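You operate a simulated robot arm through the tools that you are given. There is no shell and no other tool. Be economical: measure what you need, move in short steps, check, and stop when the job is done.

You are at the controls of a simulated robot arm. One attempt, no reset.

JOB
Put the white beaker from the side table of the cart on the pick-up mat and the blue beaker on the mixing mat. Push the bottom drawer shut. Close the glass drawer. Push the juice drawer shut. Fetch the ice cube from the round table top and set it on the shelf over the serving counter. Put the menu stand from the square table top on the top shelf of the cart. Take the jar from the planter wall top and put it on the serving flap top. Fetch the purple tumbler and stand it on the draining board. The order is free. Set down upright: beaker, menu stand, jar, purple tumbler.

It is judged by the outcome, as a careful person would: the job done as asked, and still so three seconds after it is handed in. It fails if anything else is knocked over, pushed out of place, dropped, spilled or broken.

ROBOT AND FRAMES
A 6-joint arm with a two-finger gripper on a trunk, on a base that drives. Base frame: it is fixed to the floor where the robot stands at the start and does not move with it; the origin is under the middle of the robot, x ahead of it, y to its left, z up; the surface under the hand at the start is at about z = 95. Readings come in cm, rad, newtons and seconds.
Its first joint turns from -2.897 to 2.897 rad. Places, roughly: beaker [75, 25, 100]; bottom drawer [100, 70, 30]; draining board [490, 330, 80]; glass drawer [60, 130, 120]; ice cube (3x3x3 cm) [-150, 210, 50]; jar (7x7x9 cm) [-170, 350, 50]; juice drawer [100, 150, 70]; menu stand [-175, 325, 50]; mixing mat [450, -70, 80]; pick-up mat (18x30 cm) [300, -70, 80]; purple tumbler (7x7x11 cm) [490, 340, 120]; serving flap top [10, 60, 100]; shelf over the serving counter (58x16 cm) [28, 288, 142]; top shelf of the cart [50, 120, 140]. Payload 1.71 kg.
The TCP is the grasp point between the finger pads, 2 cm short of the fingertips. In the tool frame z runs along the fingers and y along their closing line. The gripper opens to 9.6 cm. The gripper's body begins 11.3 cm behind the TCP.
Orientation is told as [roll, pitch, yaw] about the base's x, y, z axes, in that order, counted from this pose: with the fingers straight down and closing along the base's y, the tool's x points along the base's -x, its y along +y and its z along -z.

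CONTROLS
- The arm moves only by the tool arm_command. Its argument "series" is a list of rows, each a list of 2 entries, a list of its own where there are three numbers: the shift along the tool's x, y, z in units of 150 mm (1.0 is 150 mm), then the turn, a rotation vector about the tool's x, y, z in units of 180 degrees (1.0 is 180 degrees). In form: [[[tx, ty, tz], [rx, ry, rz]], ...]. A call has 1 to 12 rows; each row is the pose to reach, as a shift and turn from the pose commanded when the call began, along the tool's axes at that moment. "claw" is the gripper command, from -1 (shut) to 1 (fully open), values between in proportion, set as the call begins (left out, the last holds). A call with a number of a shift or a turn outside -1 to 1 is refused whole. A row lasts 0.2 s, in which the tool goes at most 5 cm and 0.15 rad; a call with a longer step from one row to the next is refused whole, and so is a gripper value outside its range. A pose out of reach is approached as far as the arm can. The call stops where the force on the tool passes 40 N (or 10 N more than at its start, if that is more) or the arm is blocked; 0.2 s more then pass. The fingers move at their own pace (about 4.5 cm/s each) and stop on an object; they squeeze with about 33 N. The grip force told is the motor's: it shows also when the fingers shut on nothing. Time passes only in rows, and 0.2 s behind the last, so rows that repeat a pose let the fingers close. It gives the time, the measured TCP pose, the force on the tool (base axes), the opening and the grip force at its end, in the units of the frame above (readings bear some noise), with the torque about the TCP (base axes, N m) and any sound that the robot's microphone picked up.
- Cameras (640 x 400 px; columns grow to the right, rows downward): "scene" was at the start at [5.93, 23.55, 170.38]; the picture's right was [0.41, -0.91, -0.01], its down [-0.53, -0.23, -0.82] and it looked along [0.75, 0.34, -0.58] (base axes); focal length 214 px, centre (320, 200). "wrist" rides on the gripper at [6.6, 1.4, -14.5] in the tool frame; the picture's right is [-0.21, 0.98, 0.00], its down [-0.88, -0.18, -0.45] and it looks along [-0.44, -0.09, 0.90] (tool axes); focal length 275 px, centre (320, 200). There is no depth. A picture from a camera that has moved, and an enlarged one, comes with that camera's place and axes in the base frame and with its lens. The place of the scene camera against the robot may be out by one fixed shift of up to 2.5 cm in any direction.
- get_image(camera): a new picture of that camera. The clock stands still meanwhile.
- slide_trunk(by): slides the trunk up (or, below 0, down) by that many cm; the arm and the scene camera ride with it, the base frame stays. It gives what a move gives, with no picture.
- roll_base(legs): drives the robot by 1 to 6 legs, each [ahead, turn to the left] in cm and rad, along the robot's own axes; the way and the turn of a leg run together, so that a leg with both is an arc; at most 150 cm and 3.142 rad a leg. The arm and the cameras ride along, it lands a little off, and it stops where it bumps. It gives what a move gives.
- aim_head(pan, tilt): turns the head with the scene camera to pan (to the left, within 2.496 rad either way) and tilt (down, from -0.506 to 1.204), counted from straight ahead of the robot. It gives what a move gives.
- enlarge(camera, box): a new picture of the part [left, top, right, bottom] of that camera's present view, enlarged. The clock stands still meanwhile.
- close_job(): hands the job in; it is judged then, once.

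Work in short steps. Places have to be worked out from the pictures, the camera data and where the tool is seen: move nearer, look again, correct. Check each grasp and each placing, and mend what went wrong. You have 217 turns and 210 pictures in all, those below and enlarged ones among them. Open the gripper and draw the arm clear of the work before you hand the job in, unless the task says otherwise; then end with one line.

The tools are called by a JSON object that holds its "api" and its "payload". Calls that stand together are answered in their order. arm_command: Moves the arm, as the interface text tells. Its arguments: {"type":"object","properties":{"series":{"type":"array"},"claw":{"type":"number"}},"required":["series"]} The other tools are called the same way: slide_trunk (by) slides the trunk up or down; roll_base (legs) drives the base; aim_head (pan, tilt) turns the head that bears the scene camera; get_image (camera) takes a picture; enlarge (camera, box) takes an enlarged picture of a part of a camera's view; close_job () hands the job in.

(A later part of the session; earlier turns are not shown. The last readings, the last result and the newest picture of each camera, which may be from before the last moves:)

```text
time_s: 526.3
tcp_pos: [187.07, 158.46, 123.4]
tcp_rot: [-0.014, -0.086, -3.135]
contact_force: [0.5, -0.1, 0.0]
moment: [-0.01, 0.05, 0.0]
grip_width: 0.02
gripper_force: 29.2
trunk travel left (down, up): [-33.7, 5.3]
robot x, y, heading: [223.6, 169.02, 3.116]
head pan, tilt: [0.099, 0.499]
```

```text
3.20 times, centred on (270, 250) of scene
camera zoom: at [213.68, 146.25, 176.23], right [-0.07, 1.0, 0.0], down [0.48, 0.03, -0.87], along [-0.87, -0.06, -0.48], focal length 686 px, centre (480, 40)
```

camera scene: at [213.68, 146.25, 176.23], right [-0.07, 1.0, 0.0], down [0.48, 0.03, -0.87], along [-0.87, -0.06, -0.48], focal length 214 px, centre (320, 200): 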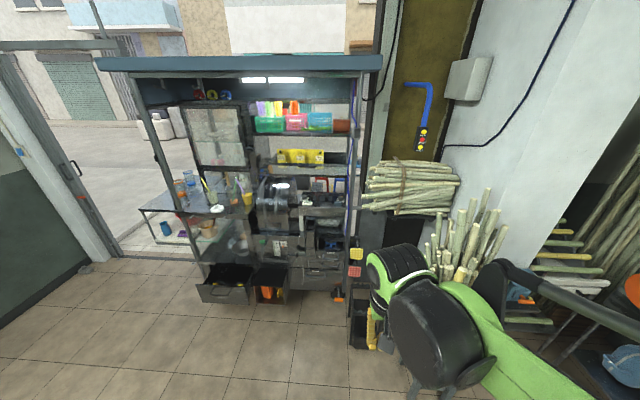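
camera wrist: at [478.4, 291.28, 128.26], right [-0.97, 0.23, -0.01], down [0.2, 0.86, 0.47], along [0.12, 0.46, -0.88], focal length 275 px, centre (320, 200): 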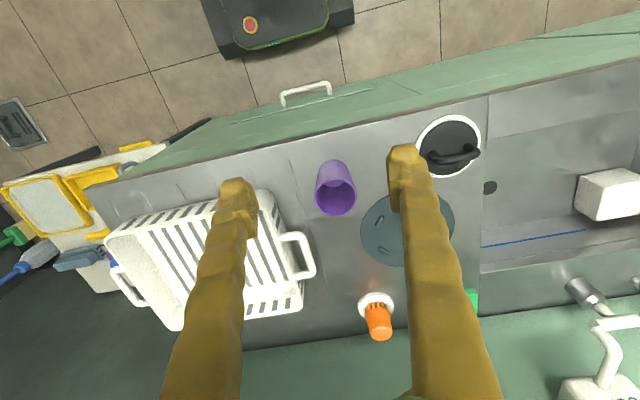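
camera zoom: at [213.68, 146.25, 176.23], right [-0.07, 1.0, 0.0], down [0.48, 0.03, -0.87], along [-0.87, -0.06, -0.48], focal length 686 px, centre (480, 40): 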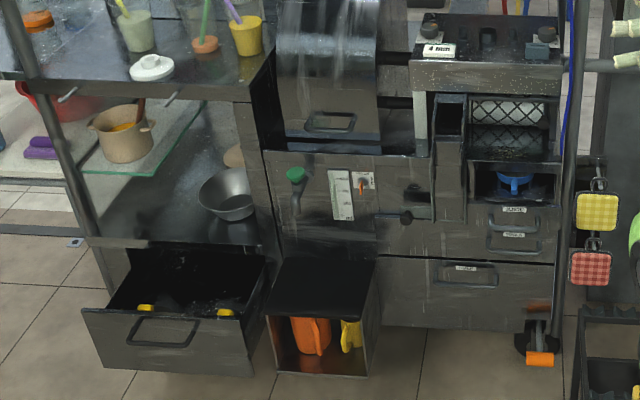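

Drawers identified: glass drawer (yellow tubs, z≈120, y≈128), the small "JUICE" drawer (z≈70, y≈150) and the open bottom drawer (y≈58, z≈25). I pitch the hand forward to push with closed fingertips and drive closer.

{"api": "arm_command", "payload": {"series": [[[0, 0, 0], [0, -0.042, 0]], [[0, 0, 0], [0, -0.084, 0]], [[0, 0, 0], [0, -0.126, 0]], [[0, 0, 0], [0, -0.168, 0]], [[0, 0, 0], [0, -0.21, 0]], [[0, 0, 0], [0, -0.252, 0]], [[0, 0, 0], [0, -0.294, 0]], [[0, 0, 0], [0, -0.336, 0]]], "claw": -1}}

{"api": "roll_base", "payload": {"legs": [[0, 0.35], [40, 0], [0, -0.32]]}}

{"api": "get_image", "payload": {"camera": "scene"}}

{"api": "get_image", "payload": {"camera": "wrist"}}

```text
time_s: 528.1
tcp_pos: [186.68, 158.43, 123.21]
tcp_rot: [-0.034, -1.14, -3.106]
contact_force: [-0.8, -0.6, -0.3]
moment: [0.04, 0.01, -0.01]
grip_width: 0.0
gripper_force: 29.7
trunk travel left (down, up): [-33.7, 5.3]
robot x, y, heading: [223.44, 168.48, 3.112]
head pan, tilt: [0.099, 0.499]
```

```text
time_s: 534.3
tcp_pos: [149.92, 144.64, 123.37]
tcp_rot: [-0.034, -1.141, -3.073]
contact_force: [-1.0, -0.3, -1.4]
moment: [-0.01, 0.03, -0.01]
grip_width: 0.01
gripper_force: 29.1
trunk travel left (down, up): [-33.7, 5.3]
robot x, y, heading: [185.28, 156.53, -3.139]
head pan, tilt: [0.099, 0.499]
```

```text
57 pictures are left
camera scene: at [179.83, 133.5, 176.33], right [-0.1, 0.99, 0.0], down [0.47, 0.05, -0.88], along [-0.88, -0.09, -0.47], focal length 214 px, centre (320, 200)
```

scene: 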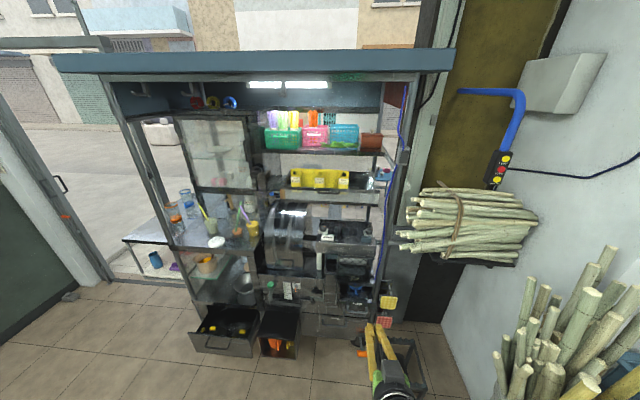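

```text
56 pictures are left
camera wrist: at [165.94, 143.85, 123.46], right [-0.05, -0.98, 0.17], down [0.03, 0.17, 0.98], along [-1.0, 0.05, 0.02], focal length 275 px, centre (320, 200)
```

wrist: 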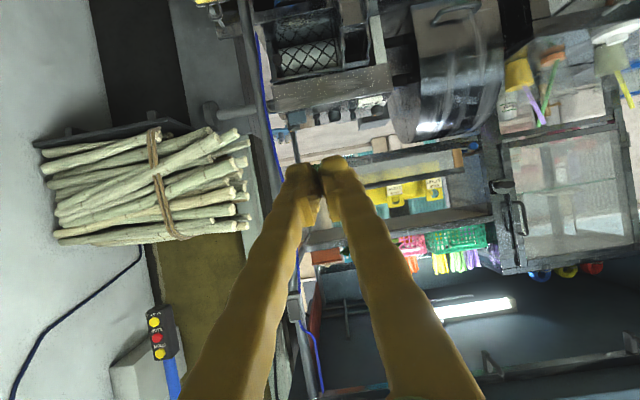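

The glass drawer's front is at x≈90, y≈131, z 111–131. I line up laterally and bring the base to x≈148.

{"api": "arm_command", "payload": {"series": [[[0.02, 0.3, 0.03], [0, 0, 0]], [[0.04, 0.6, 0.06], [0, 0, 0]], [[0.06, 0.8, 0.09], [0, 0, 0]]]}}

{"api": "roll_base", "payload": {"legs": [[36, 0]]}}

{"api": "get_image", "payload": {"camera": "wrist"}}

{"api": "get_image", "payload": {"camera": "scene"}}

```text
time_s: 535.1
tcp_pos: [147.78, 132.67, 121.19]
tcp_rot: [-0.032, -1.133, -3.077]
contact_force: [1.7, -0.6, 1.1]
moment: [0.04, 0.03, -0.06]
grip_width: 0.0
gripper_force: 29.3
trunk travel left (down, up): [-33.7, 5.3]
robot x, y, heading: [186.01, 156.43, -3.141]
head pan, tilt: [0.099, 0.499]
```

```text
time_s: 537.4
tcp_pos: [125.52, 132.62, 122.49]
tcp_rot: [-0.035, -1.161, -3.067]
contact_force: [-0.4, 0.2, 0.2]
moment: [0.01, 0.04, 0.08]
grip_width: 0.0
gripper_force: 29.4
trunk travel left (down, up): [-33.7, 5.3]
robot x, y, heading: [159.37, 156.36, -3.139]
head pan, tilt: [0.099, 0.499]
stopped in leg 1: the robot was blocked; the commanded pose is now the measured one
```

```text
55 pictures are left
camera wrist: at [141.58, 131.89, 122.19], right [-0.04, -0.98, 0.18], down [0.05, 0.17, 0.98], along [-1.0, 0.05, 0.04], focal length 275 px, centre (320, 200)
```

wrist: 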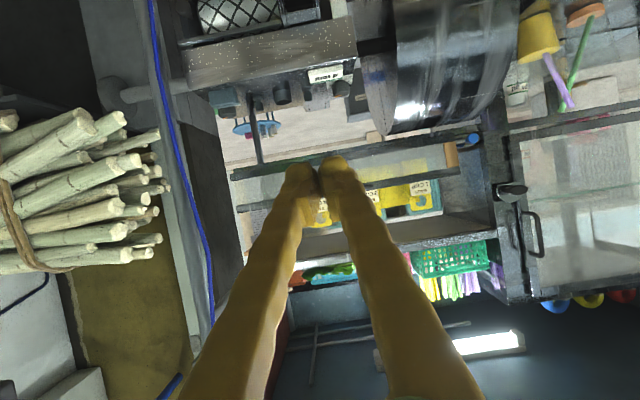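

```text
54 pictures are left
camera scene: at [154.75, 133.46, 176.39], right [-0.1, 0.99, 0.0], down [0.46, 0.05, -0.89], along [-0.88, -0.09, -0.46], focal length 214 px, centre (320, 200)
```

scene: 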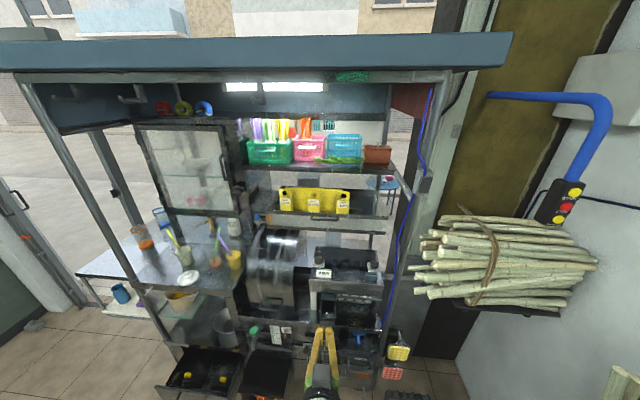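

The base touched the black floor crate; I back off and shift toward -y, then approach.

{"api": "roll_base", "payload": {"legs": [[-14, 0], [0, 0.6], [33, 0], [0, -0.6]]}}

{"api": "get_image", "payload": {"camera": "wrist"}}

{"api": "get_image", "payload": {"camera": "scene"}}

```text
time_s: 546.2
tcp_pos: [109.84, 114.28, 122.13]
tcp_rot: [-0.033, -1.151, -3.08]
contact_force: [-1.5, 0.2, 0.6]
moment: [0.0, -0.02, 0.01]
grip_width: 0.0
gripper_force: 29.1
trunk travel left (down, up): [-33.7, 5.3]
robot x, y, heading: [144.89, 137.84, -3.122]
head pan, tilt: [0.099, 0.499]
```

```text
53 pictures are left
camera wrist: at [125.93, 113.34, 121.97], right [-0.05, -0.98, 0.17], down [0.04, 0.17, 0.98], along [-1.0, 0.06, 0.03], focal length 275 px, centre (320, 200)
```

wrist: 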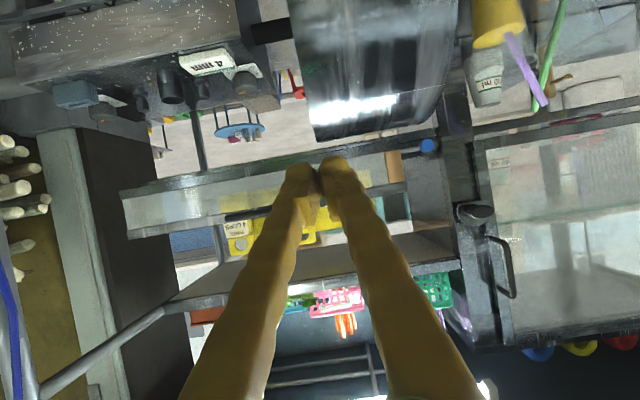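

```text
52 pictures are left
camera scene: at [139.56, 114.45, 176.31], right [-0.12, 0.99, 0.0], down [0.47, 0.06, -0.88], along [-0.88, -0.1, -0.47], focal length 214 px, centre (320, 200)
```

scene: 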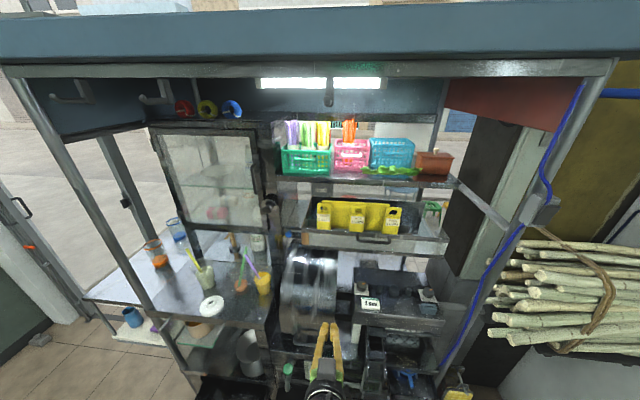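

Handle of the glass drawer now triangulates to (68, 129.5, 122). I line the fingertips up with the front and advance.

{"api": "arm_command", "payload": {"series": [[[-0.05, -0.25, 0.12], [0, 0, 0]], [[-0.1, -0.5, 0.24], [0, 0, 0]], [[-0.15, -0.75, 0.36], [0, 0, 0]], [[-0.22, -1, 0.54], [0, 0, 0]]]}}

{"api": "arm_command", "payload": {"series": [[[-0.1, 0, 0.28], [0, 0, 0]], [[-0.22, 0, 0.56], [0, 0, 0]], [[-0.34, 0, 0.84], [0, 0, 0]], [[-0.4, 0, 1], [0, 0, 0]]]}}

{"api": "get_image", "payload": {"camera": "scene"}}

{"api": "get_image", "payload": {"camera": "wrist"}}

```text
time_s: 547.2
tcp_pos: [99.66, 128.61, 121.85]
tcp_rot: [-0.03, -1.142, -3.08]
contact_force: [-0.9, 1.5, -0.6]
moment: [-0.07, -0.07, 0.18]
grip_width: 0.0
gripper_force: 29.7
trunk travel left (down, up): [-33.7, 5.3]
robot x, y, heading: [145.57, 137.74, -3.126]
head pan, tilt: [0.099, 0.499]
```

```text
time_s: 548.2
tcp_pos: [81.66, 128.65, 119.81]
tcp_rot: [-0.03, -1.128, -3.083]
contact_force: [-3.3, -0.4, -0.9]
moment: [0.01, -0.14, 0.01]
grip_width: 0.0
gripper_force: 28.6
trunk travel left (down, up): [-33.7, 5.3]
robot x, y, heading: [145.6, 137.6, -3.13]
head pan, tilt: [0.099, 0.499]
```

```text
51 pictures are left
camera scene: at [134.17, 114.45, 176.09], right [-0.11, 0.99, 0.0], down [0.5, 0.05, -0.87], along [-0.86, -0.1, -0.5], focal length 214 px, centre (320, 200)
```

scene: 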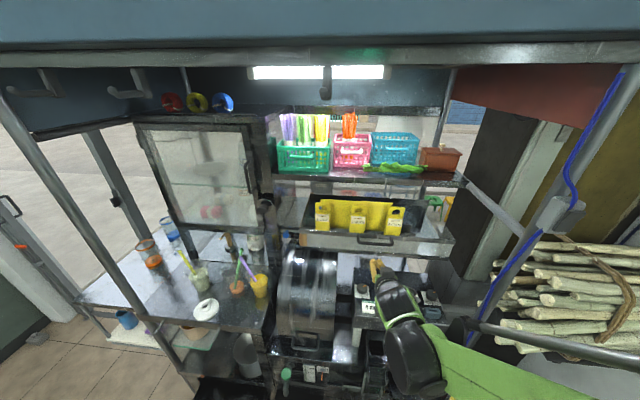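

```text
50 pictures are left
camera wrist: at [97.63, 127.72, 120.17], right [-0.06, -0.98, 0.17], down [0.02, 0.17, 0.98], along [-1.0, 0.06, 0.01], focal length 275 px, centre (320, 200)
```

wrist: 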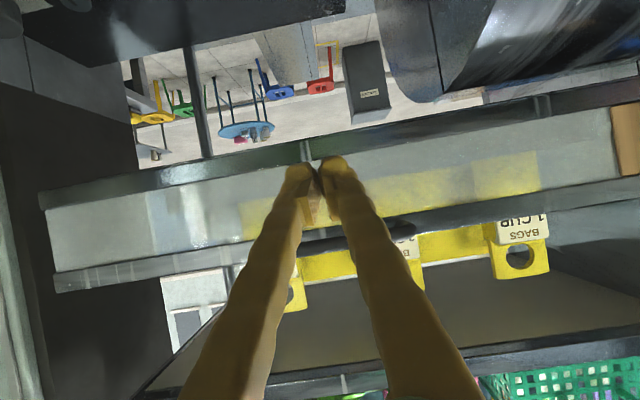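

Fingertips face the pane. Push forward.

{"api": "arm_command", "payload": {"series": [[[-0.13, 0, 0.2], [0, 0, 0]], [[-0.22, 0, 0.4], [0, 0, 0]], [[-0.31, 0, 0.6], [0, 0, 0]], [[-0.36, 0, 0.7], [0, 0, 0]], [[-0.4, 0, 0.8], [0, 0, 0]]]}}

{"api": "get_image", "payload": {"camera": "wrist"}}

```text
time_s: 549.4
tcp_pos: [70.63, 128.16, 121.51]
tcp_rot: [-0.031, -1.146, -3.083]
contact_force: [0.2, -0.2, 0.2]
moment: [-0.01, 0.05, 0.03]
grip_width: 0.0
gripper_force: 29.3
trunk travel left (down, up): [-33.7, 5.3]
robot x, y, heading: [145.43, 137.77, -3.126]
head pan, tilt: [0.099, 0.499]
```

```text
49 pictures are left
camera wrist: at [86.64, 127.23, 121.48], right [-0.05, -0.98, 0.18], down [0.04, 0.17, 0.98], along [-1.0, 0.06, 0.03], focal length 275 px, centre (320, 200)
```

wrist: 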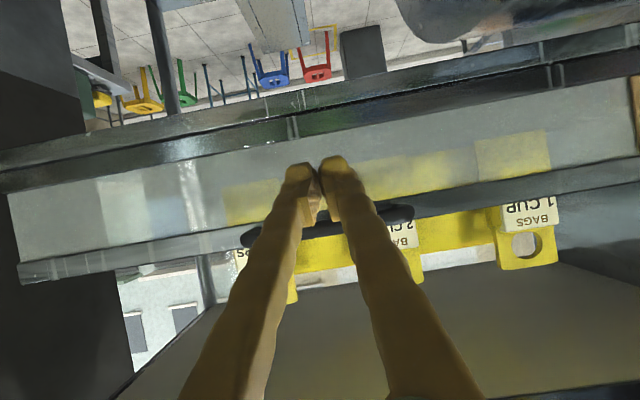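

{"api": "arm_command", "payload": {"series": [[[-0.09, 0, 0.2], [0, 0, 0]], [[-0.18, 0, 0.4], [0, 0, 0]], [[-0.27, 0, 0.6], [0, 0, 0]], [[-0.36, 0, 0.8], [0, 0, 0]]]}}

{"api": "get_image", "payload": {"camera": "wrist"}}

```text
time_s: 550.1
tcp_pos: [64.35, 128.2, 121.71]
tcp_rot: [-0.029, -1.148, -3.082]
contact_force: [-0.5, -0.4, -0.9]
moment: [0.02, -0.01, 0.04]
grip_width: 0.02
gripper_force: 29.6
trunk travel left (down, up): [-33.7, 5.3]
robot x, y, heading: [145.11, 137.37, -3.122]
head pan, tilt: [0.099, 0.499]
stopped in row 3: the force on the tool passed its limit at 64 N (the readings are from after the stop); the commanded pose is now the measured one
```

```text
48 pictures are left
camera wrist: at [80.3, 127.23, 121.73], right [-0.05, -0.98, 0.18], down [0.04, 0.17, 0.98], along [-1.0, 0.06, 0.03], focal length 275 px, centre (320, 200)
```

wrist: 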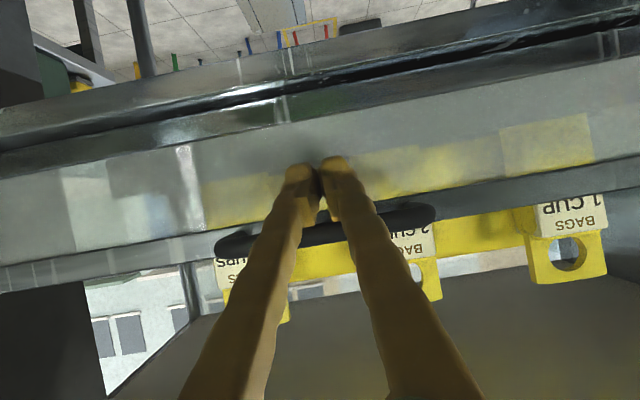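

{"api": "arm_command", "payload": {"series": [[[-0.05, 0, 0.1], [0, 0, 0]], [[-0.09, 0, 0.2], [0, 0, 0]], [[-0.14, 0, 0.3], [0, 0, 0]], [[-0.18, 0, 0.4], [0, 0, 0]], [[-0.23, 0, 0.5], [0, 0, 0]]]}}

{"api": "enlarge", "payload": {"camera": "scene", "box": [260, 140, 480, 280]}}

```text
time_s: 550.5
tcp_pos: [65.21, 128.13, 121.95]
tcp_rot: [-0.027, -1.147, -3.088]
contact_force: [2.7, -2.7, -105.8]
moment: [-0.65, 1.18, -0.04]
grip_width: 0.0
gripper_force: 29.7
trunk travel left (down, up): [-33.7, 5.3]
robot x, y, heading: [145.52, 137.56, -3.122]
head pan, tilt: [0.099, 0.499]
stopped in row 1: the force on the tool passed its limit at 56 N (the readings are from after the stop); the commanded pose is now the measured one
```

```text
2.86 times, centred on (370, 210) of scene
camera zoom: at [134.6, 114.33, 175.95], right [-0.12, 0.99, 0.0], down [0.49, 0.06, -0.87], along [-0.86, -0.1, -0.5], focal length 613 px, centre (177, 171)
```

zoom: 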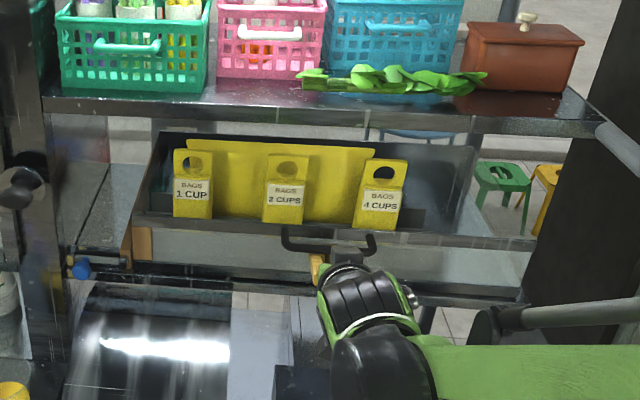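

The fingertip wedged under the handle (downward force). I back off and push on the pane beside the handle instead.

{"api": "arm_command", "payload": {"series": [[[0.1, 0, -0.15], [0, 0, 0]], [[0.15, 0, -0.35], [0, 0, 0]], [[0.15, 0.3, -0.4], [0, 0, 0]], [[0.15, 0.6, -0.4], [0, 0, 0]], [[0.15, 0.75, -0.4], [0, 0, 0]]]}}

{"api": "get_image", "payload": {"camera": "wrist"}}

```text
time_s: 551.8
tcp_pos: [71.87, 116.7, 123.06]
tcp_rot: [-0.032, -1.159, -3.08]
contact_force: [-0.6, -0.6, 0.3]
moment: [0.06, -0.01, -0.13]
grip_width: 0.0
gripper_force: 29.1
trunk travel left (down, up): [-33.7, 5.3]
robot x, y, heading: [145.37, 137.61, -3.125]
head pan, tilt: [0.099, 0.499]
```

```text
46 pictures are left
camera wrist: at [88.02, 115.93, 122.86], right [-0.05, -0.98, 0.18], down [0.05, 0.17, 0.98], along [-1.0, 0.06, 0.04], focal length 275 px, centre (320, 200)
```

wrist: 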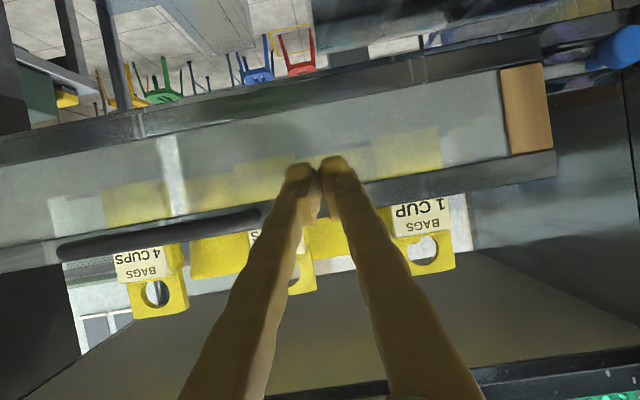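

{"api": "arm_command", "payload": {"series": [[[-0.07, 0, 0.2], [0, 0, 0]], [[-0.15, 0, 0.4], [0, 0, 0]], [[-0.22, 0, 0.55], [0, 0, 0]], [[-0.28, 0, 0.7], [0, 0, 0]], [[-0.34, 0, 0.85], [0, 0, 0]], [[-0.4, 0, 1], [0, 0, 0]]]}}

{"api": "get_image", "payload": {"camera": "wrist"}}

```text
time_s: 552.6
tcp_pos: [65.58, 116.95, 124.27]
tcp_rot: [-0.032, -1.174, -3.08]
contact_force: [0.6, 0.9, 0.7]
moment: [-0.04, 0.01, 0.08]
grip_width: 0.02
gripper_force: 29.6
trunk travel left (down, up): [-33.7, 5.3]
robot x, y, heading: [145.38, 137.44, -3.128]
head pan, tilt: [0.099, 0.499]
stopped in row 4: the force on the tool passed its limit at 76 N (the readings are from after the stop); the commanded pose is now the measured one
```

```text
45 pictures are left
camera wrist: at [81.61, 116.07, 123.78], right [-0.05, -0.98, 0.18], down [0.07, 0.17, 0.98], along [-1.0, 0.06, 0.06], focal length 275 px, centre (320, 200)
```

wrist: 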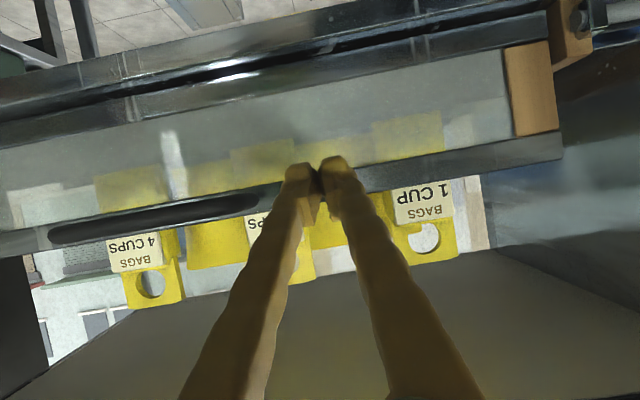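

The drawer is moving with me (its relative view is constant); the stops are from impact. I push on slowly.

{"api": "arm_command", "payload": {"series": [[[-0.03, 0, 0.07], [0, 0, 0]], [[-0.055, 0, 0.14], [0, 0, 0]], [[-0.08, 0, 0.21], [0, 0, 0]], [[-0.11, 0, 0.28], [0, 0, 0]], [[-0.14, 0, 0.35], [0, 0, 0]], [[-0.17, 0, 0.42], [0, 0, 0]], [[-0.2, 0, 0.49], [0, 0, 0]], [[-0.23, 0, 0.56], [0, 0, 0]], [[-0.26, 0, 0.63], [0, 0, 0]], [[-0.29, 0, 0.7], [0, 0, 0]]]}}

{"api": "get_image", "payload": {"camera": "wrist"}}

```text
time_s: 553.3
tcp_pos: [64.68, 116.96, 124.83]
tcp_rot: [-0.026, -1.181, -3.085]
contact_force: [0.4, 0.4, -0.2]
moment: [0.02, 0.04, 0.07]
grip_width: 0.0
gripper_force: 29.3
trunk travel left (down, up): [-33.7, 5.3]
robot x, y, heading: [145.73, 137.35, -3.122]
head pan, tilt: [0.099, 0.499]
stopped in row 3: the force on the tool passed its limit at 50 N (the readings are from after the stop); the commanded pose is now the measured one
```

```text
44 pictures are left
camera wrist: at [80.76, 116.06, 124.35], right [-0.05, -0.98, 0.18], down [0.07, 0.18, 0.98], along [-1.0, 0.06, 0.06], focal length 275 px, centre (320, 200)
```

wrist: 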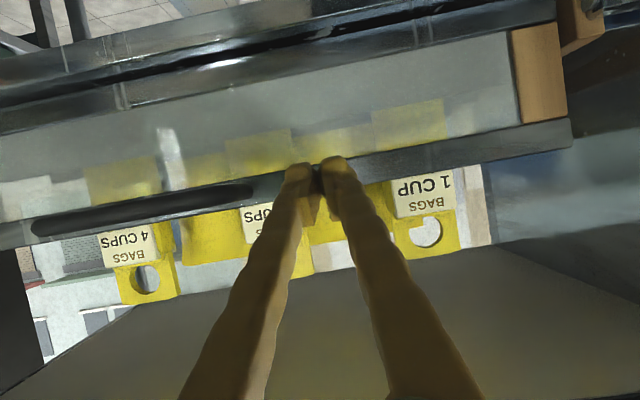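

{"api": "arm_command", "payload": {"series": [[[0.1, 0, -0.2], [0, 0, 0]], [[0.2, 0, -0.5], [0, 0, 0]], [[0.3, 0, -0.8], [0, 0, 0]], [[0.4, 0, -1], [0, 0, 0]]]}}

{"api": "enlarge", "payload": {"camera": "scene", "box": [260, 130, 480, 270]}}

{"api": "get_image", "payload": {"camera": "wrist"}}

```text
time_s: 554.3
tcp_pos: [80.89, 117.5, 124.99]
tcp_rot: [-0.029, -1.185, -3.081]
contact_force: [0.4, 0.4, -1.6]
moment: [-0.01, 0.01, 0.0]
grip_width: 0.01
gripper_force: 30.2
trunk travel left (down, up): [-33.7, 5.3]
robot x, y, heading: [145.62, 137.48, -3.124]
head pan, tilt: [0.099, 0.499]
```

```text
2.86 times, centred on (370, 200) of scene
camera zoom: at [135.28, 114.44, 176.17], right [-0.12, 0.99, 0.0], down [0.49, 0.06, -0.87], along [-0.86, -0.1, -0.49], focal length 613 px, centre (177, 200)
```

zoom: 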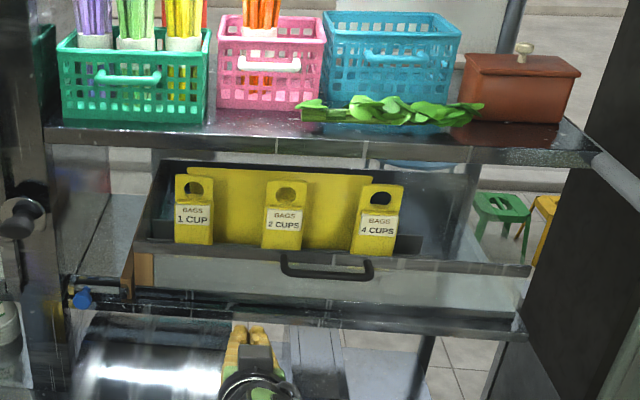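

```text
42 pictures are left
camera wrist: at [96.92, 116.59, 124.36], right [-0.05, -0.98, 0.18], down [0.07, 0.18, 0.98], along [-1.0, 0.06, 0.07], focal length 275 px, centre (320, 200)
```

wrist: 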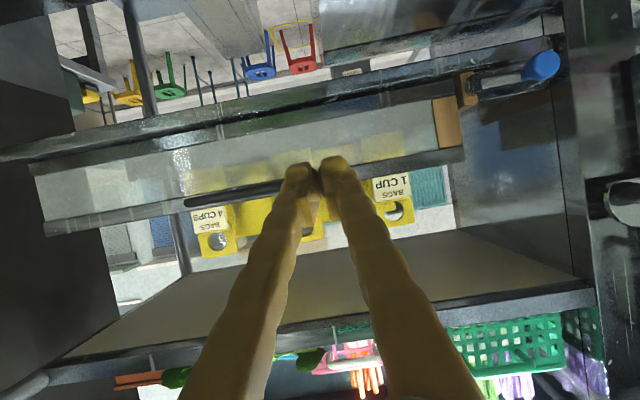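

The drawer front is now flush with its rail (x≈57) and resists: closed. Now the juice drawer: retract and look down.

{"api": "arm_command", "payload": {"series": [[[0.1, 0, -0.25], [0, 0, 0]], [[0.2, 0, -0.5], [0, 0, 0]], [[0.3, 0, -0.75], [0, 0, 0]], [[0.4, 0, -1], [0, 0, 0]]]}}

{"api": "arm_command", "payload": {"series": [[[0.1, 0, -0.25], [0, 0, 0]], [[0.2, 0, -0.5], [0, 0, 0]], [[0.3, 0, -0.75], [0, 0, 0]]]}}

{"api": "aim_head", "payload": {"pan": -0.2, "tilt": 0.95}}

{"api": "get_image", "payload": {"camera": "scene"}}

```text
time_s: 555.3
tcp_pos: [96.95, 117.9, 125.08]
tcp_rot: [-0.03, -1.186, -3.084]
contact_force: [-0.1, 1.0, 0.2]
moment: [0.04, 0.02, -0.01]
grip_width: 0.0
gripper_force: 29.3
trunk travel left (down, up): [-33.7, 5.3]
robot x, y, heading: [145.44, 137.57, -3.122]
head pan, tilt: [0.099, 0.499]
```

```text
time_s: 556.1
tcp_pos: [108.61, 118.36, 125.14]
tcp_rot: [-0.027, -1.181, -3.088]
contact_force: [0.3, -0.5, 0.3]
moment: [-0.02, -0.03, 0.03]
grip_width: 0.0
gripper_force: 29.5
trunk travel left (down, up): [-33.7, 5.3]
robot x, y, heading: [145.38, 137.71, -3.125]
head pan, tilt: [0.099, 0.499]
```

```text
time_s: 557.0
tcp_pos: [108.86, 118.26, 125.21]
tcp_rot: [-0.026, -1.184, -3.087]
contact_force: [0.8, -0.1, -0.4]
moment: [0.03, 0.0, 0.0]
grip_width: 0.0
gripper_force: 29.8
trunk travel left (down, up): [-33.7, 5.3]
robot x, y, heading: [145.35, 137.51, -3.12]
head pan, tilt: [-0.201, 0.949]
```

```text
41 pictures are left
camera scene: at [137.17, 116.82, 172.45], right [0.18, 0.98, 0.0], down [0.81, -0.15, -0.57], along [-0.56, 0.11, -0.82], focal length 214 px, centre (320, 200)
```

scene: 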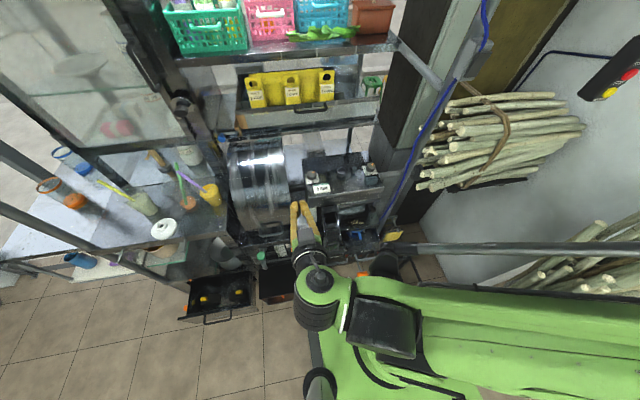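

{"api": "slide_trunk", "payload": {"by": -33}}

{"api": "arm_command", "payload": {"series": [[[0.1, -0.25, 0.06], [0, 0, 0]], [[0.2, -0.5, 0.1], [0, 0, 0]], [[0.3, -0.75, 0.12], [0, 0, 0]], [[0.4, -1, 0.14], [0, 0, 0]]]}}

{"api": "arm_command", "payload": {"series": [[[0.15, -0.25, 0.0], [0, 0, 0]], [[0.3, -0.5, 0.0], [0, 0, 0]], [[0.45, -0.75, 0.0], [0, 0, 0]]]}}

{"api": "get_image", "payload": {"camera": "wrist"}}

{"api": "get_image", "payload": {"camera": "scene"}}

```text
time_s: 560.2
tcp_pos: [109.03, 118.18, 92.24]
tcp_rot: [-0.027, -1.181, -3.085]
contact_force: [-0.2, 0.6, 0.3]
moment: [0.03, 0.02, -0.01]
grip_width: 0.0
gripper_force: 29.7
trunk travel left (down, up): [-0.7, 38.3]
robot x, y, heading: [145.67, 137.66, -3.126]
head pan, tilt: [-0.201, 0.949]
```

```text
time_s: 561.2
tcp_pos: [108.46, 132.1, 86.71]
tcp_rot: [-0.034, -1.198, -3.068]
contact_force: [-2.6, 4.2, -1.0]
moment: [-0.2, -0.07, 0.5]
grip_width: 0.01
gripper_force: 29.8
out of reach, approached as far as the arm can: row 3, 4
trunk travel left (down, up): [-0.7, 38.3]
robot x, y, heading: [145.32, 138.06, -3.121]
head pan, tilt: [-0.201, 0.949]
```

```text
time_s: 562.2
tcp_pos: [105.32, 134.48, 80.57]
tcp_rot: [0.037, -1.017, -2.852]
contact_force: [0.0, -0.2, 0.2]
moment: [0.06, -0.12, -0.02]
grip_width: 0.01
gripper_force: 29.4
out of reach, approached as far as the arm can: row 1
trunk travel left (down, up): [-0.7, 38.3]
robot x, y, heading: [145.81, 137.46, -3.124]
head pan, tilt: [-0.201, 0.949]
stopped in row 3: the arm was blocked; the commanded pose is now the measured one
```

```text
40 pictures are left
camera wrist: at [120.86, 138.08, 82.72], right [0.2, -0.96, 0.19], down [-0.14, 0.17, 0.98], along [-0.97, -0.23, -0.1], focal length 275 px, centre (320, 200)
```

wrist: 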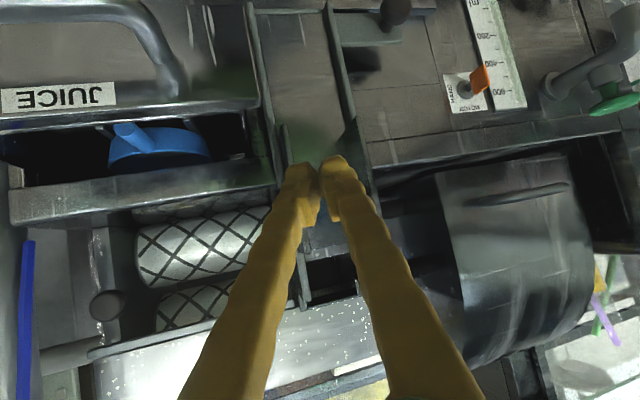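

```text
39 pictures are left
camera scene: at [140.3, 116.82, 139.53], right [0.18, 0.98, 0.0], down [0.8, -0.15, -0.58], along [-0.57, 0.11, -0.81], focal length 214 px, centre (320, 200)
```

scene: 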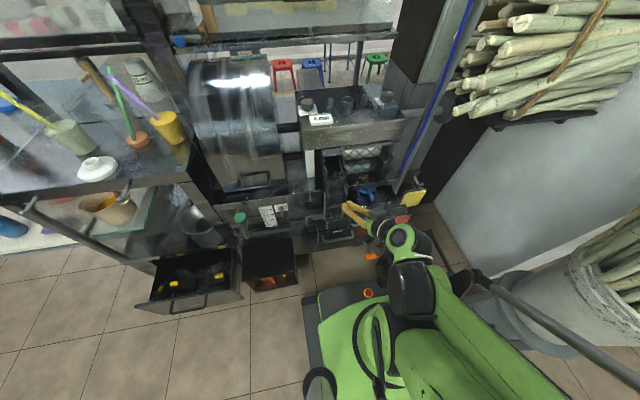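

{"api": "enlarge", "payload": {"camera": "scene", "box": [270, 130, 430, 270]}}

```text
2.86 times, centred on (350, 200) of scene
camera zoom: at [140.3, 116.82, 139.53], right [0.18, 0.98, 0.0], down [0.8, -0.15, -0.58], along [-0.57, 0.11, -0.81], focal length 613 px, centre (234, 200)
```

zoom: 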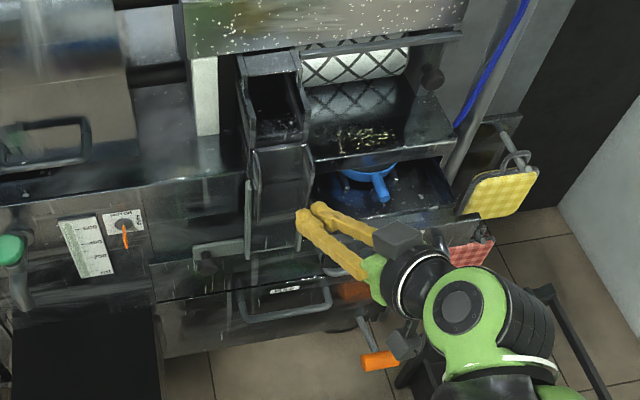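

The juice drawer (with a blue jug inside) is open ~10 cm, front at about x 105, y 146, z 74. I back off for a better arm posture.

{"api": "roll_base", "payload": {"legs": [[-34, 0]]}}

{"api": "arm_command", "payload": {"series": [[[-0.1, 0, 0.1], [0.037, 0, 0.022]], [[-0.2, 0, 0.3], [0.073, 0, 0.045]], [[-0.25, -0.1, 0.55], [0.073, 0, 0.045]], [[-0.3, -0.2, 0.8], [0.073, 0, 0.045]]]}}

{"api": "get_image", "payload": {"camera": "wrist"}}

```text
time_s: 565.0
tcp_pos: [140.15, 135.08, 80.84]
tcp_rot: [0.031, -1.027, -2.85]
contact_force: [-0.2, 0.0, 0.4]
moment: [-0.01, 0.0, 0.01]
grip_width: 0.0
gripper_force: 29.1
trunk travel left (down, up): [-0.7, 38.3]
robot x, y, heading: [179.72, 138.04, -3.124]
head pan, tilt: [-0.201, 0.949]
```

```text
time_s: 566.0
tcp_pos: [126.79, 134.01, 78.07]
tcp_rot: [0.036, -1.015, -3.121]
contact_force: [-0.4, -0.5, -0.3]
moment: [0.02, 0.03, 0.02]
grip_width: 0.0
gripper_force: 29.6
trunk travel left (down, up): [-0.7, 38.3]
robot x, y, heading: [179.77, 137.87, -3.125]
head pan, tilt: [-0.201, 0.949]
```

```text
37 pictures are left
camera wrist: at [142.68, 133.33, 80.19], right [-0.06, -0.98, 0.19], down [-0.09, 0.2, 0.98], along [-0.99, 0.04, -0.1], focal length 275 px, centre (320, 200)
```

wrist: 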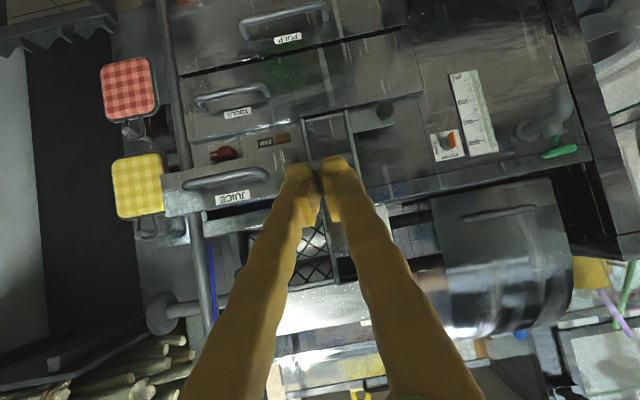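

JUICE drawer front: y 141–156, top edge z≈76, label z≈74. I position fingertips in front of the label, above the handle.

{"api": "arm_command", "payload": {"series": [[[0.02, -0.3, 0.02], [0, 0, 0]], [[0.02, -0.6, 0.02], [0, 0, 0]], [[0.0, -0.9, 0.06], [0, 0, 0]], [[-0.13, -0.97, 0.3], [0, 0, 0]], [[-0.25, -0.97, 0.55], [0, 0, 0]], [[-0.35, -0.97, 0.78], [0, 0, 0]]]}}

{"api": "get_image", "payload": {"camera": "wrist"}}

```text
time_s: 567.4
tcp_pos: [113.22, 147.99, 76.02]
tcp_rot: [0.035, -1.015, -3.122]
contact_force: [0.4, 0.1, -0.6]
moment: [0.02, -0.01, 0.0]
grip_width: 0.02
gripper_force: 29.4
trunk travel left (down, up): [-0.7, 38.3]
robot x, y, heading: [179.59, 137.89, -3.123]
head pan, tilt: [-0.201, 0.949]
```

```text
36 pictures are left
camera wrist: at [129.19, 147.37, 78.22], right [-0.06, -0.98, 0.19], down [-0.09, 0.2, 0.98], along [-0.99, 0.04, -0.1], focal length 275 px, centre (320, 200)
```

wrist: 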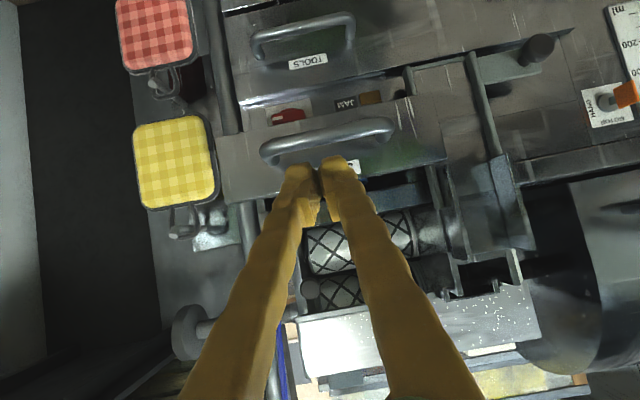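

{"api": "arm_command", "payload": {"series": [[[-0.04, 0, 0.057], [0, 0, 0]], [[-0.075, 0, 0.113], [0, 0, 0]], [[-0.11, 0, 0.17], [0, 0, 0]], [[-0.145, 0, 0.226], [0, 0, 0]], [[-0.18, 0, 0.283], [0, 0, 0]], [[-0.215, 0, 0.34], [0, 0, 0]], [[-0.25, 0, 0.396], [0, 0, 0]], [[-0.285, 0, 0.453], [0, 0, 0]], [[-0.32, 0, 0.51], [0, 0, 0]], [[-0.355, 0, 0.566], [0, 0, 0]], [[-0.39, 0, 0.62], [0, 0, 0]], [[-0.42, 0, 0.68], [0, 0, 0]]]}}

{"api": "get_image", "payload": {"camera": "wrist"}}

```text
time_s: 570.0
tcp_pos: [101.39, 147.13, 75.91]
tcp_rot: [0.034, -1.015, -3.124]
contact_force: [0.0, 0.3, -0.4]
moment: [-0.05, -0.03, 0.01]
grip_width: 0.01
gripper_force: 29.6
trunk travel left (down, up): [-0.7, 38.3]
robot x, y, heading: [179.39, 138.21, -3.124]
head pan, tilt: [-0.201, 0.949]
```

```text
35 pictures are left
camera wrist: at [117.3, 146.59, 78.14], right [-0.06, -0.98, 0.19], down [-0.09, 0.2, 0.98], along [-0.99, 0.04, -0.1], focal length 275 px, centre (320, 200)
```

wrist: 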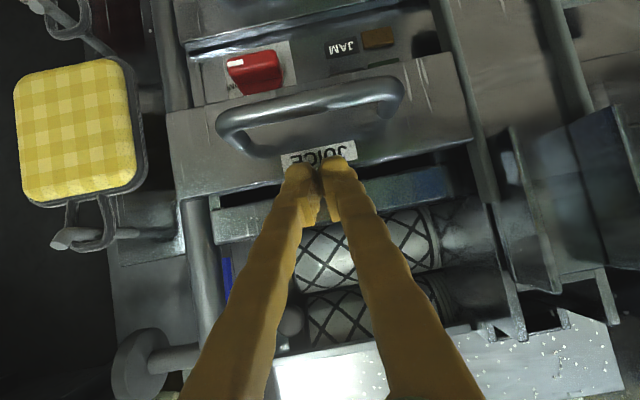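

{"api": "arm_command", "payload": {"series": [[[-0.035, 0, 0.057], [0, 0, 0]], [[-0.07, 0, 0.113], [0, 0, 0]], [[-0.105, 0, 0.17], [0, 0, 0]], [[-0.14, 0, 0.226], [0, 0, 0]], [[-0.175, 0, 0.283], [0, 0, 0]], [[-0.21, 0, 0.34], [0, 0, 0]], [[-0.245, 0, 0.396], [0, 0, 0]], [[-0.28, 0, 0.453], [0, 0, 0]], [[-0.315, 0, 0.51], [0, 0, 0]], [[-0.35, 0, 0.566], [0, 0, 0]], [[-0.385, 0, 0.62], [0, 0, 0]], [[-0.42, 0, 0.68], [0, 0, 0]]]}}

{"api": "get_image", "payload": {"camera": "wrist"}}

```text
time_s: 571.3
tcp_pos: [97.66, 146.98, 77.24]
tcp_rot: [0.035, -1.026, -3.126]
contact_force: [-0.2, 0.3, -0.7]
moment: [0.01, 0.01, 0.03]
grip_width: 0.0
gripper_force: 29.1
trunk travel left (down, up): [-0.7, 38.3]
robot x, y, heading: [179.24, 138.09, -3.124]
head pan, tilt: [-0.201, 0.949]
stopped in row 6: the force on the tool passed its limit at 53 N (the readings are from after the stop); the commanded pose is now the measured one
```

```text
34 pictures are left
camera wrist: at [113.52, 146.36, 79.2], right [-0.06, -0.98, 0.19], down [-0.08, 0.2, 0.98], along [-0.99, 0.04, -0.09], focal length 275 px, centre (320, 200)
```

wrist: 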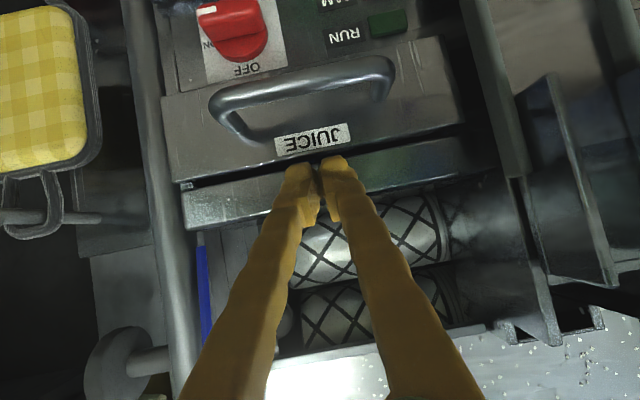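

{"api": "arm_command", "payload": {"series": [[[0.1, 0, -0.2], [0, 0, 0]], [[0.2, 0, -0.45], [0, 0, 0]], [[0.3, 0, -0.75], [0, 0, 0]], [[0.4, 0, -1], [0, 0, 0]]]}}

{"api": "aim_head", "payload": {"pan": 0.1, "tilt": 0.65}}

{"api": "get_image", "payload": {"camera": "scene"}}

{"api": "get_image", "payload": {"camera": "wrist"}}

```text
time_s: 572.3
tcp_pos: [112.94, 147.63, 79.61]
tcp_rot: [0.035, -1.023, -3.123]
contact_force: [0.0, -0.7, -0.4]
moment: [-0.02, -0.02, 0.01]
grip_width: 0.0
gripper_force: 29.3
trunk travel left (down, up): [-0.7, 38.3]
robot x, y, heading: [179.48, 138.04, -3.125]
head pan, tilt: [-0.201, 0.949]
```

```text
time_s: 573.1
tcp_pos: [112.94, 147.83, 79.68]
tcp_rot: [0.033, -1.026, -3.123]
contact_force: [-0.6, 0.6, -0.3]
moment: [-0.04, 0.0, 0.01]
grip_width: 0.0
gripper_force: 29.2
trunk travel left (down, up): [-0.7, 38.3]
robot x, y, heading: [179.53, 138.08, -3.125]
head pan, tilt: [0.099, 0.649]
```

```text
33 pictures are left
camera scene: at [170.22, 115.06, 141.83], right [-0.11, 0.99, 0.0], down [0.61, 0.07, -0.79], along [-0.78, -0.09, -0.62], focal length 214 px, centre (320, 200)
```

scene: 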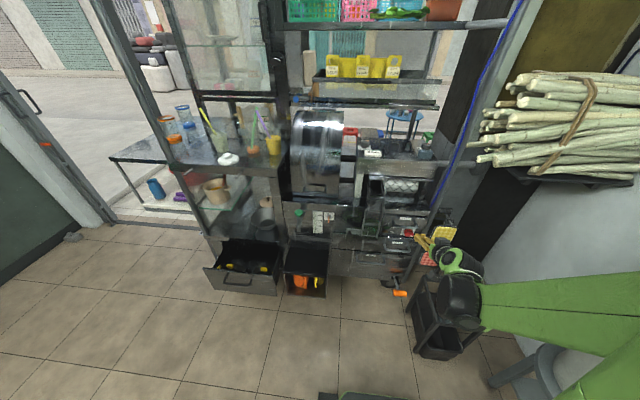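

```text
32 pictures are left
camera wrist: at [129.01, 147.1, 81.69], right [-0.06, -0.98, 0.19], down [-0.08, 0.2, 0.98], along [-0.99, 0.04, -0.09], focal length 275 px, centre (320, 200)
```

wrist: 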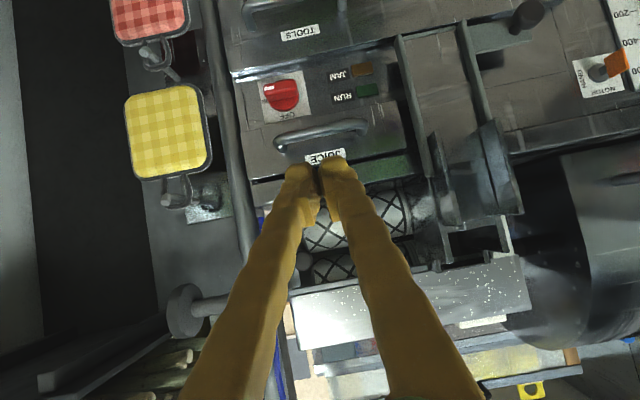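

{"api": "enlarge", "payload": {"camera": "scene", "box": [320, 160, 460, 290]}}

```text
3.08 times, centred on (390, 225) of scene
camera zoom: at [170.22, 115.06, 141.83], right [-0.11, 0.99, 0.0], down [0.61, 0.07, -0.79], along [-0.78, -0.09, -0.62], focal length 660 px, centre (105, 123)
```

zoom: 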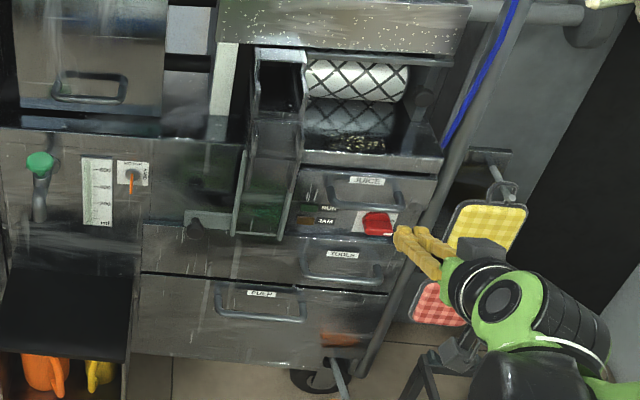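

The juice drawer is flush now. Next the bottom drawer: front at x≈105, y 39–84, z up to ~30. I bring the hand closer to vertical (slight forward tilt), retract and relocate to y≈62.

{"api": "arm_command", "payload": {"series": [[[0.1, 0, -0.25], [0, 0, 0]], [[0.2, 0, -0.5], [0, 0.04, 0]], [[0.3, 0, -0.75], [0, 0.08, 0]], [[0.3, 0, -0.75], [0, 0.12, 0]], [[0.3, 0, -0.75], [0, 0.16, 0]], [[0.3, 0, -0.75], [0, 0.2, 0]], [[0.3, 0, -0.75], [0, 0.23, 0]]]}}

{"api": "roll_base", "payload": {"legs": [[0, 1.555], [76, 0], [0, -1.555]]}}

{"api": "get_image", "payload": {"camera": "scene"}}

```text
time_s: 574.7
tcp_pos: [125.19, 148.41, 81.79]
tcp_rot: [0.018, -0.303, -3.098]
contact_force: [0.2, -0.2, 0.6]
moment: [0.02, 0.02, 0.03]
grip_width: 0.02
gripper_force: 29.3
trunk travel left (down, up): [-0.7, 38.3]
robot x, y, heading: [179.54, 137.62, -3.126]
head pan, tilt: [0.099, 0.649]
```

```text
time_s: 591.9
tcp_pos: [124.23, 72.23, 81.71]
tcp_rot: [0.02, -0.305, -3.108]
contact_force: [-0.5, -0.2, 1.0]
moment: [-0.06, -0.01, 0.0]
grip_width: 0.02
gripper_force: 29.1
trunk travel left (down, up): [-0.7, 38.3]
robot x, y, heading: [178.36, 61.4, -3.133]
head pan, tilt: [0.099, 0.649]
```

```text
30 pictures are left
camera scene: at [168.92, 38.07, 141.84], right [-0.11, 0.99, 0.0], down [0.61, 0.06, -0.79], along [-0.78, -0.09, -0.62], focal length 214 px, centre (320, 200)
```

scene: 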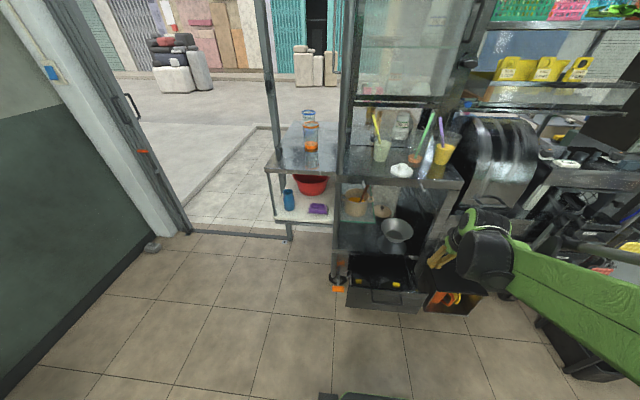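

{"api": "arm_command", "payload": {"series": [[[0.09, 0.1, 0.29], [0, 0, 0]], [[0.18, 0.2, 0.58], [0, 0, 0]], [[0.27, 0.3, 0.87], [0, 0, 0]]]}}

{"api": "arm_command", "payload": {"series": [[[0.09, 0.03, 0.29], [0, 0, 0]], [[0.18, 0.06, 0.58], [0, 0, 0]], [[0.27, 0.1, 0.87], [0, 0, 0]]]}}

{"api": "arm_command", "payload": {"series": [[[0.09, 0, 0.29], [0, 0, 0]], [[0.18, 0, 0.58], [0, 0, 0]], [[0.27, 0, 0.87], [0, 0, 0]]]}}

{"api": "get_image", "payload": {"camera": "wrist"}}

```text
time_s: 592.6
tcp_pos: [125.02, 67.52, 68.74]
tcp_rot: [0.018, -0.316, -3.106]
contact_force: [-0.7, -0.4, -0.1]
moment: [0.0, -0.06, 0.0]
grip_width: 0.01
gripper_force: 29.6
trunk travel left (down, up): [-0.7, 38.3]
robot x, y, heading: [178.14, 61.01, -3.13]
head pan, tilt: [0.099, 0.649]
```

```text
time_s: 593.5
tcp_pos: [123.11, 66.17, 58.76]
tcp_rot: [0.017, -0.317, -3.106]
contact_force: [1.3, -0.9, 1.1]
moment: [0.04, 0.02, 0.0]
grip_width: 0.01
gripper_force: 29.8
out of reach, approached as far as the arm can: row 3
trunk travel left (down, up): [-0.7, 38.3]
robot x, y, heading: [178.35, 61.27, -3.133]
head pan, tilt: [0.099, 0.649]
```

```text
time_s: 594.2
tcp_pos: [115.22, 67.24, 53.36]
tcp_rot: [0.017, -0.318, -3.108]
contact_force: [0.1, -0.3, 0.9]
moment: [0.0, 0.08, -0.03]
grip_width: 0.0
gripper_force: 29.9
out of reach, approached as far as the arm can: row 1, 2, 3
trunk travel left (down, up): [-0.7, 38.3]
robot x, y, heading: [178.48, 60.9, -3.135]
head pan, tilt: [0.099, 0.649]
```

```text
29 pictures are left
camera wrist: at [126.23, 66.48, 65.17], right [-0.16, -0.98, 0.08], down [-0.7, 0.17, 0.69], along [-0.7, 0.05, -0.72], focal length 275 px, centre (320, 200)
```

wrist: 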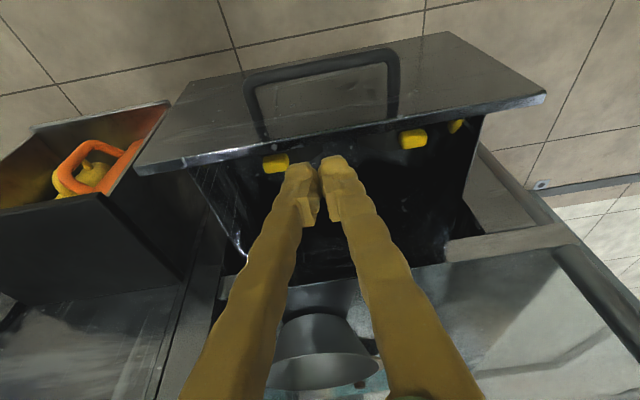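

The arm can't go that low near the body; the drawer's front top is at z≈36, x≈107.5. I'll set the tool vertical, farther out, and push by driving the base.

{"api": "arm_command", "payload": {"series": [[[-0.1, 0, -0.28], [0, 0.03, 0]], [[-0.2, 0, -0.55], [0, 0.06, 0]], [[-0.3, 0, -0.8], [0, 0.1, 0]]]}}

{"api": "roll_base", "payload": {"legs": [[-16, 0]]}}

{"api": "arm_command", "payload": {"series": [[[-0.3, 0, 0.05], [0, 0, 0]], [[-0.5, 0, 0.25], [0, 0, 0]], [[-0.6, 0, 0.5], [0, 0, 0]], [[-0.65, 0, 0.8], [0, 0, 0]]]}}

{"api": "arm_command", "payload": {"series": [[[0, 0, 0.3], [0, 0, 0]], [[0, 0, 0.6], [0, 0, 0]], [[0, 0, 0.9], [0, 0, 0]]]}}

{"api": "get_image", "payload": {"camera": "wrist"}}

```text
time_s: 595.0
tcp_pos: [114.92, 67.12, 66.2]
tcp_rot: [0.017, -0.001, -3.102]
contact_force: [0.6, -0.9, -0.7]
moment: [-0.05, -0.02, 0.01]
grip_width: 0.0
gripper_force: 29.3
trunk travel left (down, up): [-0.7, 38.3]
robot x, y, heading: [178.38, 61.09, -3.132]
head pan, tilt: [0.099, 0.649]
```

```text
time_s: 596.8
tcp_pos: [131.18, 67.44, 66.11]
tcp_rot: [0.018, -0.004, -3.104]
contact_force: [-0.6, -0.3, -0.4]
moment: [-0.01, 0.0, -0.04]
grip_width: 0.05
gripper_force: 29.9
trunk travel left (down, up): [-0.7, 38.3]
robot x, y, heading: [194.5, 61.32, -3.136]
head pan, tilt: [0.099, 0.649]
```

```text
time_s: 597.8
tcp_pos: [122.11, 66.77, 55.27]
tcp_rot: [0.017, -0.02, -3.106]
contact_force: [-0.4, 0.1, 0.5]
moment: [-0.03, 0.08, 0.02]
grip_width: 0.0
gripper_force: 29.8
trunk travel left (down, up): [-0.7, 38.3]
robot x, y, heading: [194.8, 60.95, -3.138]
head pan, tilt: [0.099, 0.649]
```

```text
time_s: 598.6
tcp_pos: [121.99, 66.48, 41.9]
tcp_rot: [0.017, -0.02, -3.103]
contact_force: [1.0, 0.6, 0.3]
moment: [-0.01, 0.03, 0.0]
grip_width: 0.0
gripper_force: 29.5
trunk travel left (down, up): [-0.7, 38.3]
robot x, y, heading: [194.87, 61.18, -3.133]
head pan, tilt: [0.099, 0.649]
```

```text
28 pictures are left
camera wrist: at [128.9, 65.6, 56.3], right [-0.17, -0.99, 0.02], down [-0.87, 0.16, 0.46], along [-0.46, 0.06, -0.89], focal length 275 px, centre (320, 200)
```

wrist: 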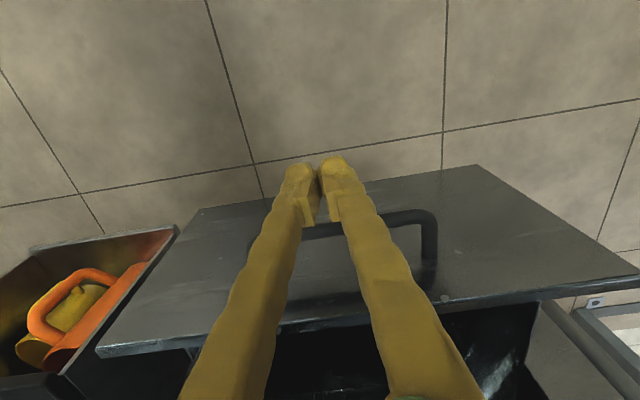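

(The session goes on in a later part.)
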